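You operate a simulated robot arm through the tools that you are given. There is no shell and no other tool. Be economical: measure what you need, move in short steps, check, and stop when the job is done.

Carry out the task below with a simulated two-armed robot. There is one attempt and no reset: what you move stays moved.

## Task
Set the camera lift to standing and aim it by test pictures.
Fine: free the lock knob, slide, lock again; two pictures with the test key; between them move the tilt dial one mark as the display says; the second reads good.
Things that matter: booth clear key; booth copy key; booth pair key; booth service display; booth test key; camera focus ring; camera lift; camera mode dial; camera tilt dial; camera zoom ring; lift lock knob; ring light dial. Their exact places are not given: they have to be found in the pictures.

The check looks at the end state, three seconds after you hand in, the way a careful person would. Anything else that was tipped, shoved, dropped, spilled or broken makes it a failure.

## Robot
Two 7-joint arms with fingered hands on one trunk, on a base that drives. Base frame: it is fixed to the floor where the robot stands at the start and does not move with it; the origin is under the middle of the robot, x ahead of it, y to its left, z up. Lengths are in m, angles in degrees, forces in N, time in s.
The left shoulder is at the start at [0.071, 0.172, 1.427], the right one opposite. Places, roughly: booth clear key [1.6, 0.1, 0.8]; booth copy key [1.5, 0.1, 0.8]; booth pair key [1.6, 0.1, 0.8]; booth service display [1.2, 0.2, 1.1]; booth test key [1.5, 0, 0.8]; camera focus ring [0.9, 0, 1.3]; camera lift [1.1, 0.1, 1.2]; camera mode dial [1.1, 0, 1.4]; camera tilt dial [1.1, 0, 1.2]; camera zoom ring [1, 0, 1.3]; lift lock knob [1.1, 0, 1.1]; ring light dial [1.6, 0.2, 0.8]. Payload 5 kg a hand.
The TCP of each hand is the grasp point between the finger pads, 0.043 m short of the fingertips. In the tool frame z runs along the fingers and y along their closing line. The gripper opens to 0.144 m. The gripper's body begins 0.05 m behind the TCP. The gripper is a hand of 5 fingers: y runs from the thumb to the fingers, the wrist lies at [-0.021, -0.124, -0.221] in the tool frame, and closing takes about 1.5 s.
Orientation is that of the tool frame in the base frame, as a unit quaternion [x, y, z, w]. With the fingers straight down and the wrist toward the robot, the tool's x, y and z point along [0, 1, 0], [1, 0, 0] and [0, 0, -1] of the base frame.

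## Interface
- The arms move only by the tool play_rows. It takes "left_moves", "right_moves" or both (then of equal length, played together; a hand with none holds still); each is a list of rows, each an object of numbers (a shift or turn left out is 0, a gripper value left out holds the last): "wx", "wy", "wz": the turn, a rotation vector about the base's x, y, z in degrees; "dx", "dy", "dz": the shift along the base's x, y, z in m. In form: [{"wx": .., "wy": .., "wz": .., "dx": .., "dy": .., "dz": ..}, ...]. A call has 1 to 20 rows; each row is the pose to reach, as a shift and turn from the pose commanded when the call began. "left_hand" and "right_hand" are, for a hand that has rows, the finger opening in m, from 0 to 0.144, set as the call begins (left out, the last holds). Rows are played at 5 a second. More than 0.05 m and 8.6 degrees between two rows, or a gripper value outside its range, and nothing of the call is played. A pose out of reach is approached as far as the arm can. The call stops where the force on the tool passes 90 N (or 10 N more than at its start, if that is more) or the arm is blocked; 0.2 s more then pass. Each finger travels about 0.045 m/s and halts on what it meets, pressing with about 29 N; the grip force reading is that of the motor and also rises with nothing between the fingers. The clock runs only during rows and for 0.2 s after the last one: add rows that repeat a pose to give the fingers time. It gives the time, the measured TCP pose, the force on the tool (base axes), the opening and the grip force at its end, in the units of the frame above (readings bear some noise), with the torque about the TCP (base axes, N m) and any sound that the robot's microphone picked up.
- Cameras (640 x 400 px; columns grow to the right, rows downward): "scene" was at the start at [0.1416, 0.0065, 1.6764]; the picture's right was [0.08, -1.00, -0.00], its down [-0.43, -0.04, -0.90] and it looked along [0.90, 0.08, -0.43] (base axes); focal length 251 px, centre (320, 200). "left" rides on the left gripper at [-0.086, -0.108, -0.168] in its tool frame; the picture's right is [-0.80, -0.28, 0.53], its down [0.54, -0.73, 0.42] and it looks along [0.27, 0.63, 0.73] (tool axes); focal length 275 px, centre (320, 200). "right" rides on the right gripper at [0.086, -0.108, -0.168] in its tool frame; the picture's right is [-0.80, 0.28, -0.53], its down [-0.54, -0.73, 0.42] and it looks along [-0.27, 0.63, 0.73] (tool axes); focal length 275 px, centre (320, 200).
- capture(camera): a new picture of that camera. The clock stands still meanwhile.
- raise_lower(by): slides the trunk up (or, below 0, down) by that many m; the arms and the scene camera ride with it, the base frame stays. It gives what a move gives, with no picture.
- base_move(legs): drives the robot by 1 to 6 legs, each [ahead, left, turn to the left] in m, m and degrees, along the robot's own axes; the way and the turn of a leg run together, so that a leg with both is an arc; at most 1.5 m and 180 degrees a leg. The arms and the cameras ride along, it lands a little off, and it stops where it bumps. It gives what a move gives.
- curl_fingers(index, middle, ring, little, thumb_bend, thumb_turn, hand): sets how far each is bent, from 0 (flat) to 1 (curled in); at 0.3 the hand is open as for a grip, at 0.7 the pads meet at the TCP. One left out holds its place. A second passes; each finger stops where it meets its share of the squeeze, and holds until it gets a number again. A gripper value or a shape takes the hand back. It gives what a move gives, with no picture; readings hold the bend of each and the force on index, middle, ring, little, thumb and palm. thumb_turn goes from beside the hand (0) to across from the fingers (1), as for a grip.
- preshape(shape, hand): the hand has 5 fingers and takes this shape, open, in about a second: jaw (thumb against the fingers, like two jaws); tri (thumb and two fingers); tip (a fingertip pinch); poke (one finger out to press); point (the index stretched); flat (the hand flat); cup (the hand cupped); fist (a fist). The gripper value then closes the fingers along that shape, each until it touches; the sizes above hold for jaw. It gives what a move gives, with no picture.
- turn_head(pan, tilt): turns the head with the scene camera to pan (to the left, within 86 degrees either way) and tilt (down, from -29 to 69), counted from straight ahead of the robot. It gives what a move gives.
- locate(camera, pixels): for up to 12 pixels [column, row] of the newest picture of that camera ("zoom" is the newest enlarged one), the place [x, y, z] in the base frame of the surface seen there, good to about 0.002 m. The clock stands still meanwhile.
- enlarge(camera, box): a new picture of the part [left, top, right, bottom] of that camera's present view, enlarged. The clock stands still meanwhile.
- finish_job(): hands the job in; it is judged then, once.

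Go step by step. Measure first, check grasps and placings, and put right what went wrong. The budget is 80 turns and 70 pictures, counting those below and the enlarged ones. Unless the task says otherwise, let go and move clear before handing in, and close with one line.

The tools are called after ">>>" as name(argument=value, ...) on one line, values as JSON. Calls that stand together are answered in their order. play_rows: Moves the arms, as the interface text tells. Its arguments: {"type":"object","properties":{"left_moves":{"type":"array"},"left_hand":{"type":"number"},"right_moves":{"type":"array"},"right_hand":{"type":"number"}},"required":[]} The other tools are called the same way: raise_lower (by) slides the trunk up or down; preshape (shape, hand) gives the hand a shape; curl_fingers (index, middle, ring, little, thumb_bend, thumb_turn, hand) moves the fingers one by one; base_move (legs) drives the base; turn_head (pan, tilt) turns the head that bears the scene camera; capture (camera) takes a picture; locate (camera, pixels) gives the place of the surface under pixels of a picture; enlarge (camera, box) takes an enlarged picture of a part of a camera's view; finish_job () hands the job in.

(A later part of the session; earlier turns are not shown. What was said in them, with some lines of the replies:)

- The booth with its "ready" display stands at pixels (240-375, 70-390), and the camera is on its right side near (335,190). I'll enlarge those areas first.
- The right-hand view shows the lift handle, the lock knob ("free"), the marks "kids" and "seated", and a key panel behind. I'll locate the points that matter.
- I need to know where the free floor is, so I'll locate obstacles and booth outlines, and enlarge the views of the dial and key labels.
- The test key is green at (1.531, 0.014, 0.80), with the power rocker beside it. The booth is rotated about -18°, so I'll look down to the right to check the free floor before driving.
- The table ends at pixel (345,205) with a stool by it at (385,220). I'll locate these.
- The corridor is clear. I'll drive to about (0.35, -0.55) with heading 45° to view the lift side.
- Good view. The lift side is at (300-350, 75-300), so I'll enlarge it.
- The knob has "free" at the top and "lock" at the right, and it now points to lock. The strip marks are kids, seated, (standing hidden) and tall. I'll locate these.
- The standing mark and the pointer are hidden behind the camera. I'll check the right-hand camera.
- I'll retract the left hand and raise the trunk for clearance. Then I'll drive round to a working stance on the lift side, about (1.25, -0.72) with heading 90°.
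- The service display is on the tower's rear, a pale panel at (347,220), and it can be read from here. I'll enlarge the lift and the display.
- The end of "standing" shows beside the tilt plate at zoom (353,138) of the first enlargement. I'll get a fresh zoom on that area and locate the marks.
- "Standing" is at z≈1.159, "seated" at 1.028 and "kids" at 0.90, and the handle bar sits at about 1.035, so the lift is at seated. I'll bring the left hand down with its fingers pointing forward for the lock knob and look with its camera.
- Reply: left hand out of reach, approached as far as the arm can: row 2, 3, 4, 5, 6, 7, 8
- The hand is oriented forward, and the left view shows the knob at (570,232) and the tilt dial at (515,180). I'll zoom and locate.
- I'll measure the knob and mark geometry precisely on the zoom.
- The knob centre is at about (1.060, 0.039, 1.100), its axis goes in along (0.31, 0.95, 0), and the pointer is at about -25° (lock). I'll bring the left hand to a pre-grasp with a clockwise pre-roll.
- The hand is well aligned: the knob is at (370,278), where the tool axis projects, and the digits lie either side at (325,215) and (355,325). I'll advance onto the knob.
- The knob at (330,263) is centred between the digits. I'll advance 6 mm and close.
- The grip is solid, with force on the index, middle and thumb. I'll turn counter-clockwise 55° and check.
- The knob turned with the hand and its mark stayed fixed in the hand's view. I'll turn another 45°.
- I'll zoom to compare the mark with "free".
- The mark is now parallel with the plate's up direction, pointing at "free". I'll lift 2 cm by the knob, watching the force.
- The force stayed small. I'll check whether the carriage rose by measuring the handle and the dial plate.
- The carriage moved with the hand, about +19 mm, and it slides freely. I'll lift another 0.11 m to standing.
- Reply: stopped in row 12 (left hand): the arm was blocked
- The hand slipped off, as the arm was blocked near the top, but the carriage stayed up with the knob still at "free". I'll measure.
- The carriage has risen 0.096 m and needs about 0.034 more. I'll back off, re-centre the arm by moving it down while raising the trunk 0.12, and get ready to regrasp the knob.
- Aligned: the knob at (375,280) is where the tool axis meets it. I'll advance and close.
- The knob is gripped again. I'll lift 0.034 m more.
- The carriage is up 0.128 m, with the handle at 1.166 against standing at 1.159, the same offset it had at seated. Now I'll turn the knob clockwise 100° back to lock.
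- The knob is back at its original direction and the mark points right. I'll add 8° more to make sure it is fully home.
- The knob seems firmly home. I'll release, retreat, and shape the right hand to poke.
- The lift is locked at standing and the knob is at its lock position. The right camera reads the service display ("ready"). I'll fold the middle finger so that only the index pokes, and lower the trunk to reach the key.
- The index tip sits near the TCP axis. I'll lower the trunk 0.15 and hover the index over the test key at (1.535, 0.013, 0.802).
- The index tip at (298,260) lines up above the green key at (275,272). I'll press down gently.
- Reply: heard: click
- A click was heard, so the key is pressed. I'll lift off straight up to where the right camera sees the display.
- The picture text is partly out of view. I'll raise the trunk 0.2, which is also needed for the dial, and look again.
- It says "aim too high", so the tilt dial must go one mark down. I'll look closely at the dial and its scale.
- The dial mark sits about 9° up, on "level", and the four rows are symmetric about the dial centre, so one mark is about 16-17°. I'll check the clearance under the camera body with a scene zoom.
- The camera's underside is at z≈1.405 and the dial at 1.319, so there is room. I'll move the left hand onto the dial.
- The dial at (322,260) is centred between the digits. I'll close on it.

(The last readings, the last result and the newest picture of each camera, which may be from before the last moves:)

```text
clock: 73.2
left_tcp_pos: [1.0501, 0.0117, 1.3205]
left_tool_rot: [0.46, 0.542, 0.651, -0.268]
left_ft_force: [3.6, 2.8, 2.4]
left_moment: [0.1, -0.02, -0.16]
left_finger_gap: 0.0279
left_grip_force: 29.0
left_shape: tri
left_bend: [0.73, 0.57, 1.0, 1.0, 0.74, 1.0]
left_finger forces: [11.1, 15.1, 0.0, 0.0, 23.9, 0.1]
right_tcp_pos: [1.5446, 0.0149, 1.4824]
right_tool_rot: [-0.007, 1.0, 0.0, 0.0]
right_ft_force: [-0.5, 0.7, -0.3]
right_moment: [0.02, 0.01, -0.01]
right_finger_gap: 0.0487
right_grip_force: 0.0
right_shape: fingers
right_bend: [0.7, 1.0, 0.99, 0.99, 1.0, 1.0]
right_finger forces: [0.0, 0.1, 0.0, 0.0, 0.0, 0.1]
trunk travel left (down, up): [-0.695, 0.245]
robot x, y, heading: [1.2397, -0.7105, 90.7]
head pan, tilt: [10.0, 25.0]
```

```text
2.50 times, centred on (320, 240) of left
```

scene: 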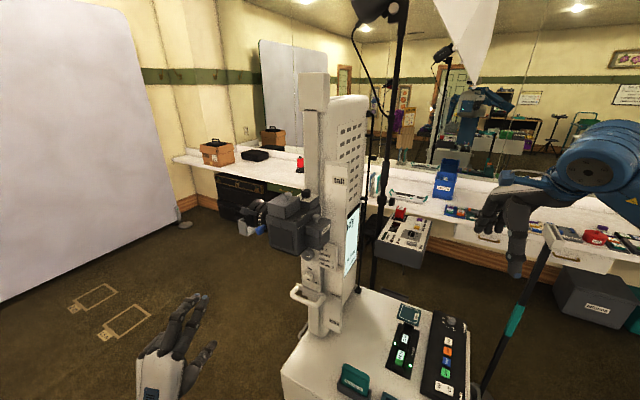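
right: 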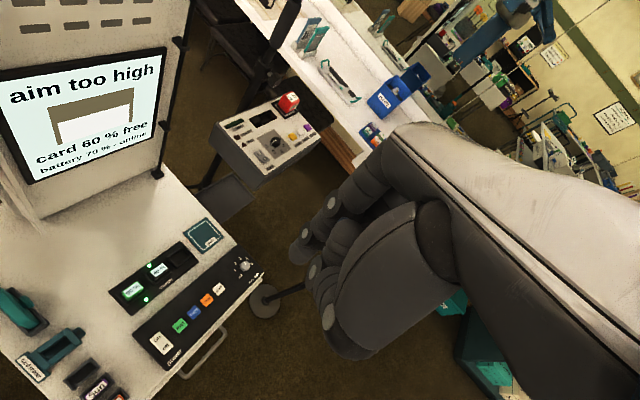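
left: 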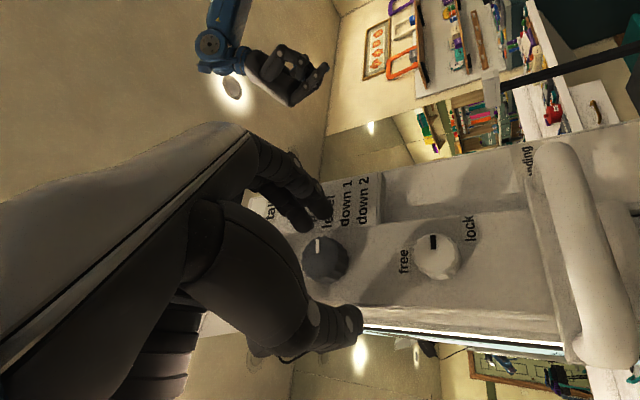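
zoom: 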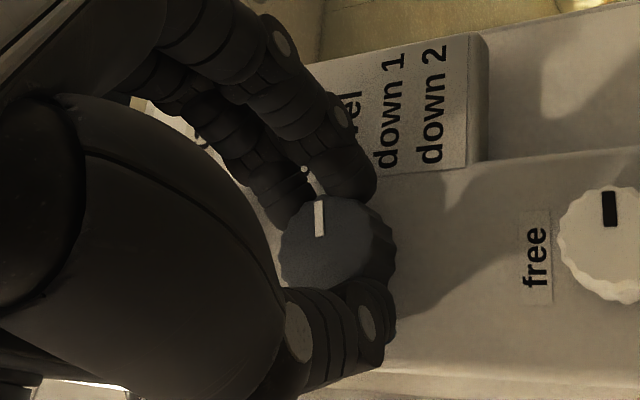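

The grip is firm on the dial. I'll turn it clockwise 17°, one mark down.

>>> play_rows(left_moves=[{"wx": 1.75, "wy": 5.4}, {"wx": 3.5, "wy": 10.8}, {"wx": 5.25, "wy": 16.2}, {"wx": 5.25, "wy": 16.2}])

>>> play_rows(left_moves=[{}, {}, {}, {}, {}, {"dx": -0.0115, "dy": -0.035}, {"dx": -0.023, "dy": -0.07}, {"dx": -0.034, "dy": -0.105}, {"dx": -0.044, "dy": -0.135}], left_hand=0.08)

>>> enlarge(camera="left", box=[290, 200, 450, 320])

```text
clock: 74.2
left_tcp_pos: [1.0501, 0.0127, 1.3185]
left_tool_rot: [0.535, 0.468, 0.603, -0.362]
left_ft_force: [-1.9, 0.4, 1.9]
left_moment: [0.11, 0.03, 0.02]
left_finger_gap: 0.0277
left_grip_force: 29.1
left_shape: tri
left_bend: [0.73, 0.58, 1.0, 1.0, 0.74, 1.0]
left_finger forces: [11.3, 17.7, 0.0, 0.0, 28.5, 0.1]
right_tcp_pos: [1.5426, 0.0149, 1.4826]
right_tool_rot: [-0.007, 1.0, 0.0, 0.0]
right_ft_force: [0.4, 0.1, 0.4]
right_moment: [0.01, -0.02, -0.01]
right_finger_gap: 0.0487
right_grip_force: 0.1
right_shape: fingers
right_bend: [0.7, 1.0, 0.99, 0.99, 1.0, 1.0]
right_finger forces: [0.1, 0.0, 0.1, 0.0, 0.0, 0.0]
trunk travel left (down, up): [-0.695, 0.245]
robot x, y, heading: [1.237, -0.7072, 90.8]
head pan, tilt: [10.0, 25.0]
```

```text
clock: 76.2
left_tcp_pos: [1.0078, -0.1239, 1.3212]
left_tool_rot: [0.534, 0.467, 0.604, -0.362]
left_ft_force: [-0.3, 0.3, 0.5]
left_moment: [0.01, -0.01, 0.02]
left_finger_gap: 0.0796
left_grip_force: 0.0
left_shape: tri
left_bend: [0.74, 0.43, 0.99, 0.99, 0.68, 1.0]
left_finger forces: [0.1, 0.0, 0.1, 0.0, 0.0, 0.1]
right_tcp_pos: [1.5443, 0.0125, 1.4837]
right_tool_rot: [-0.005, 1.0, 0.001, 0.0]
right_ft_force: [-0.9, 0.9, -0.1]
right_moment: [0.07, 0.0, 0.02]
right_finger_gap: 0.0488
right_grip_force: 0.1
right_shape: fingers
right_bend: [0.7, 1.0, 0.99, 0.99, 1.0, 1.0]
right_finger forces: [0.0, 0.0, 0.0, 0.0, 0.1, 0.0]
trunk travel left (down, up): [-0.695, 0.245]
robot x, y, heading: [1.239, -0.7126, 90.7]
head pan, tilt: [10.0, 25.0]
```

```text
3.33 times, centred on (370, 260) of left
```

zoom: 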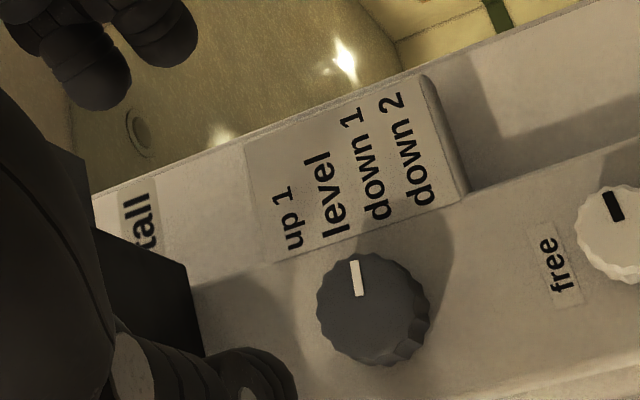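

I'll measure the dial mark in 3D: rim points, mark ends and label rows.

>>> locate(camera="zoom", pixels=[[354, 263], [361, 294], [320, 315], [405, 300], [350, 262], [372, 352], [290, 215], [325, 195], [367, 165], [408, 150], [613, 207], [363, 308]])

>>> enlarge(camera="left", box=[345, 245, 405, 295])

```text
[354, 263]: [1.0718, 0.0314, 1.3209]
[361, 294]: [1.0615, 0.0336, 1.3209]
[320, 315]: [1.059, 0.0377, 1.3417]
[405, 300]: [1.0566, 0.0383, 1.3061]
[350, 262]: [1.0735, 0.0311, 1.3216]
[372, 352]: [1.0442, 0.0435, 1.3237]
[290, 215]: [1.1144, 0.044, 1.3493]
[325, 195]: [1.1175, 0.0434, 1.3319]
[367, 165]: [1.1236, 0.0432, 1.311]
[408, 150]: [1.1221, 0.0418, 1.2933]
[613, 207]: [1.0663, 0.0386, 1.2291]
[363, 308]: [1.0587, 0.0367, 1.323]
```

```text
8.00 times, centred on (375, 270) of left
```

zoom: 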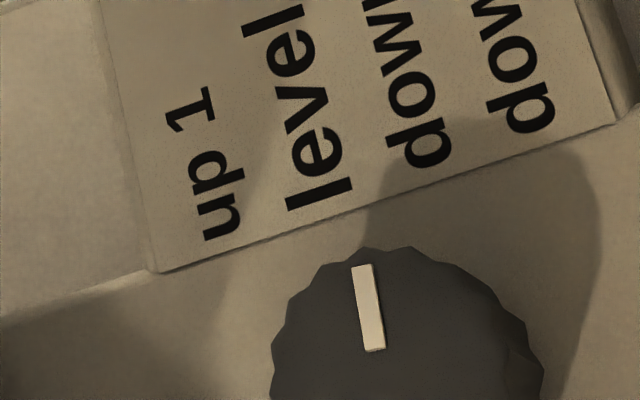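

The mark now measures about -8° against +8° before, which points at "down 1". I'll lower the trunk and press the test key again along the same path.

>>> raise_lower(by=-0.2)

>>> play_rows(right_moves=[{"dz": -0.045}, {"dz": -0.09}, {"dz": -0.135}, {"dz": -0.18}, {"dz": -0.225}, {"dz": -0.27}, {"dz": -0.315}, {"dz": -0.36}, {"dz": -0.393}])

>>> capture(camera="right")

```text
clock: 78.4
left_tcp_pos: [1.0089, -0.1225, 1.1194]
left_tool_rot: [0.535, 0.468, 0.603, -0.362]
left_ft_force: [0.1, 0.1, 0.6]
left_moment: [-0.03, -0.01, 0.01]
left_finger_gap: 0.0799
left_grip_force: 0.0
left_shape: tri
left_bend: [0.74, 0.43, 0.99, 0.99, 0.68, 1.0]
left_finger forces: [0.0, 0.0, 0.0, 0.0, 0.1, 0.0]
right_tcp_pos: [1.543, 0.015, 1.2823]
right_tool_rot: [-0.007, 1.0, 0.0, 0.0]
right_ft_force: [0.1, 0.5, 1.0]
right_moment: [-0.04, 0.0, 0.02]
right_finger_gap: 0.0486
right_grip_force: 0.0
right_shape: fingers
right_bend: [0.7, 1.0, 0.99, 0.99, 1.0, 1.0]
right_finger forces: [0.1, 0.1, 0.0, 0.1, 0.0, 0.0]
trunk travel left (down, up): [-0.495, 0.445]
robot x, y, heading: [1.236, -0.7093, 90.7]
head pan, tilt: [10.0, 25.0]
```

```text
clock: 80.4
left_tcp_pos: [1.008, -0.1215, 1.1203]
left_tool_rot: [0.534, 0.468, 0.604, -0.362]
left_ft_force: [-0.3, -0.1, -0.7]
left_moment: [0.0, 0.0, -0.02]
left_finger_gap: 0.0796
left_grip_force: 0.1
left_shape: tri
left_bend: [0.74, 0.43, 0.99, 0.99, 0.68, 1.0]
left_finger forces: [0.1, 0.1, 0.1, 0.0, 0.1, 0.0]
right_tcp_pos: [1.5452, 0.0169, 0.8869]
right_tool_rot: [-0.007, 1.0, 0.001, -0.001]
right_ft_force: [-0.5, 0.1, -0.1]
right_moment: [0.0, -0.02, 0.01]
right_finger_gap: 0.0484
right_grip_force: 0.0
right_shape: fingers
right_bend: [0.7, 1.0, 0.99, 0.99, 1.0, 1.0]
right_finger forces: [0.1, 0.0, 0.0, 0.0, 0.0, 0.0]
trunk travel left (down, up): [-0.495, 0.445]
robot x, y, heading: [1.238, -0.7093, 90.5]
head pan, tilt: [10.0, 25.0]
```

```text
12 pictures are left
```

right: 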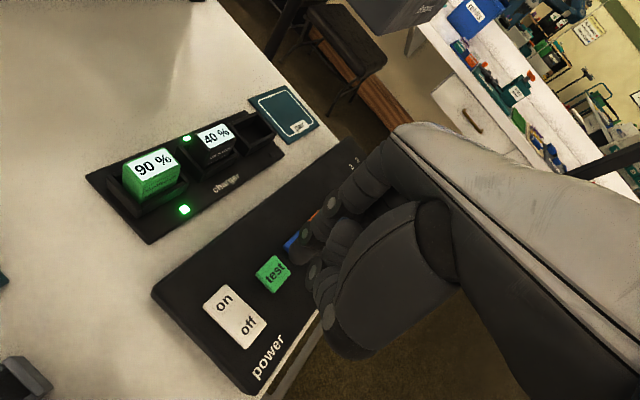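

The picture matches the first approach, with the key at (273,274). I'll press with a small centring shift.

>>> play_rows(right_moves=[{"dx": -0.0015, "dy": -0.002, "dz": -0.02}, {"dx": -0.0015, "dy": -0.002, "dz": -0.036}, {"dx": -0.0015, "dy": -0.002, "dz": -0.042}, {"dx": -0.0015, "dy": -0.002, "dz": -0.045}, {"dx": -0.0015, "dy": -0.002, "dz": -0.047}])

>>> play_rows(right_moves=[{"dz": 0.04}, {"dz": 0.09}, {"dz": 0.14}, {"dz": 0.19}, {"dz": 0.24}, {"dz": 0.29}, {"dz": 0.34}, {"dz": 0.39}, {"dz": 0.44}, {"dz": 0.49}, {"dz": 0.54}, {"dz": 0.59}])

>>> capture(camera="right")

```text
clock: 81.6
left_tcp_pos: [1.0083, -0.1231, 1.1203]
left_tool_rot: [0.534, 0.468, 0.603, -0.362]
left_ft_force: [0.2, -0.1, -0.2]
left_moment: [0.01, 0.02, -0.01]
left_finger_gap: 0.0796
left_grip_force: 0.2
left_shape: tri
left_bend: [0.74, 0.43, 0.99, 0.99, 0.68, 1.0]
left_finger forces: [0.1, 0.1, 0.0, 0.0, 0.0, 0.0]
right_tcp_pos: [1.5425, 0.0137, 0.8433]
right_tool_rot: [-0.007, 1.0, 0.0, 0.0]
right_ft_force: [-0.2, 0.0, 1.0]
right_moment: [0.05, 0.0, -0.01]
right_finger_gap: 0.0485
right_grip_force: 0.7
right_shape: fingers
right_bend: [0.7, 1.0, 0.99, 0.99, 1.0, 1.0]
right_finger forces: [1.5, 0.0, 0.0, 0.0, 0.0, 0.0]
trunk travel left (down, up): [-0.495, 0.445]
robot x, y, heading: [1.2394, -0.7117, 90.6]
head pan, tilt: [10.0, 25.0]
heard: click
```

```text
clock: 84.2
left_tcp_pos: [1.0073, -0.1237, 1.12]
left_tool_rot: [0.534, 0.469, 0.603, -0.362]
left_ft_force: [0.1, -1.5, 0.3]
left_moment: [0.01, -0.01, 0.0]
left_finger_gap: 0.0796
left_grip_force: 0.0
left_shape: tri
left_bend: [0.74, 0.43, 0.99, 0.99, 0.68, 1.0]
left_finger forces: [0.0, 0.0, 0.0, 0.0, 0.0, 0.1]
right_tcp_pos: [1.5397, 0.0096, 1.4355]
right_tool_rot: [-0.007, 1.0, 0.001, 0.001]
right_ft_force: [-0.4, -0.4, 0.5]
right_moment: [-0.01, -0.02, -0.01]
right_finger_gap: 0.0486
right_grip_force: 0.0
right_shape: fingers
right_bend: [0.7, 1.0, 0.99, 0.99, 1.0, 1.0]
right_finger forces: [0.0, 0.1, 0.0, 0.0, 0.0, 0.0]
trunk travel left (down, up): [-0.495, 0.445]
robot x, y, heading: [1.2382, -0.7129, 90.7]
head pan, tilt: [10.0, 25.0]
```

```text
11 pictures are left
```

right: 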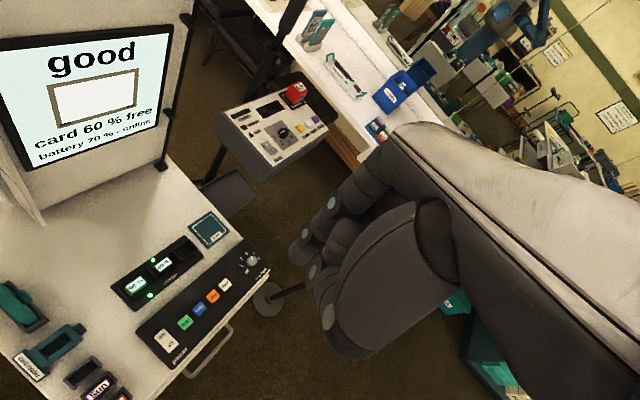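

The display reads "good". I'll move the left hand clear and check the lift and lock once more.

>>> play_rows(left_moves=[{"dx": -0.02, "dy": -0.04}, {"dx": -0.04, "dy": -0.08}, {"dx": -0.06, "dy": -0.1}])

>>> enlarge(camera="scene", box=[270, 190, 370, 290])

```text
clock: 85.0
left_tcp_pos: [0.9489, -0.2235, 1.1196]
left_tool_rot: [0.535, 0.468, 0.603, -0.362]
left_ft_force: [0.1, -0.4, 0.1]
left_moment: [0.0, 0.02, 0.0]
left_finger_gap: 0.0798
left_grip_force: 0.2
left_shape: tri
left_bend: [0.74, 0.43, 0.99, 0.99, 0.68, 1.0]
left_finger forces: [0.0, 0.0, 0.0, 0.0, 0.0, 0.0]
right_tcp_pos: [1.5419, 0.011, 1.4347]
right_tool_rot: [-0.006, 1.0, 0.001, 0.001]
right_ft_force: [0.4, -0.9, 0.4]
right_moment: [0.02, -0.01, -0.04]
right_finger_gap: 0.0484
right_grip_force: 0.0
right_shape: fingers
right_bend: [0.7, 1.0, 0.99, 0.99, 1.0, 1.0]
right_finger forces: [0.0, 0.0, 0.0, 0.0, 0.1, 0.1]
trunk travel left (down, up): [-0.495, 0.445]
robot x, y, heading: [1.2373, -0.7134, 90.6]
head pan, tilt: [10.0, 25.0]
```

```text
4.00 times, centred on (320, 240) of scene
```

zoom: 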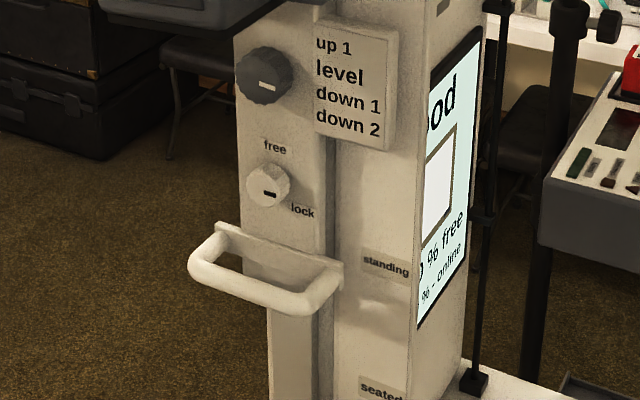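

The handle is level with "standing", the knob is at lock, the dial is at down 1 and the display reads "good". Both hands are clear, so I'll hand in.

>>> finish_job()

```text
The job is handed in.
```

The camera lift is at standing with the lock knob back at lock; the first test picture read "aim too high", so I moved the tilt dial one mark to "down 1", and the second reads "good".
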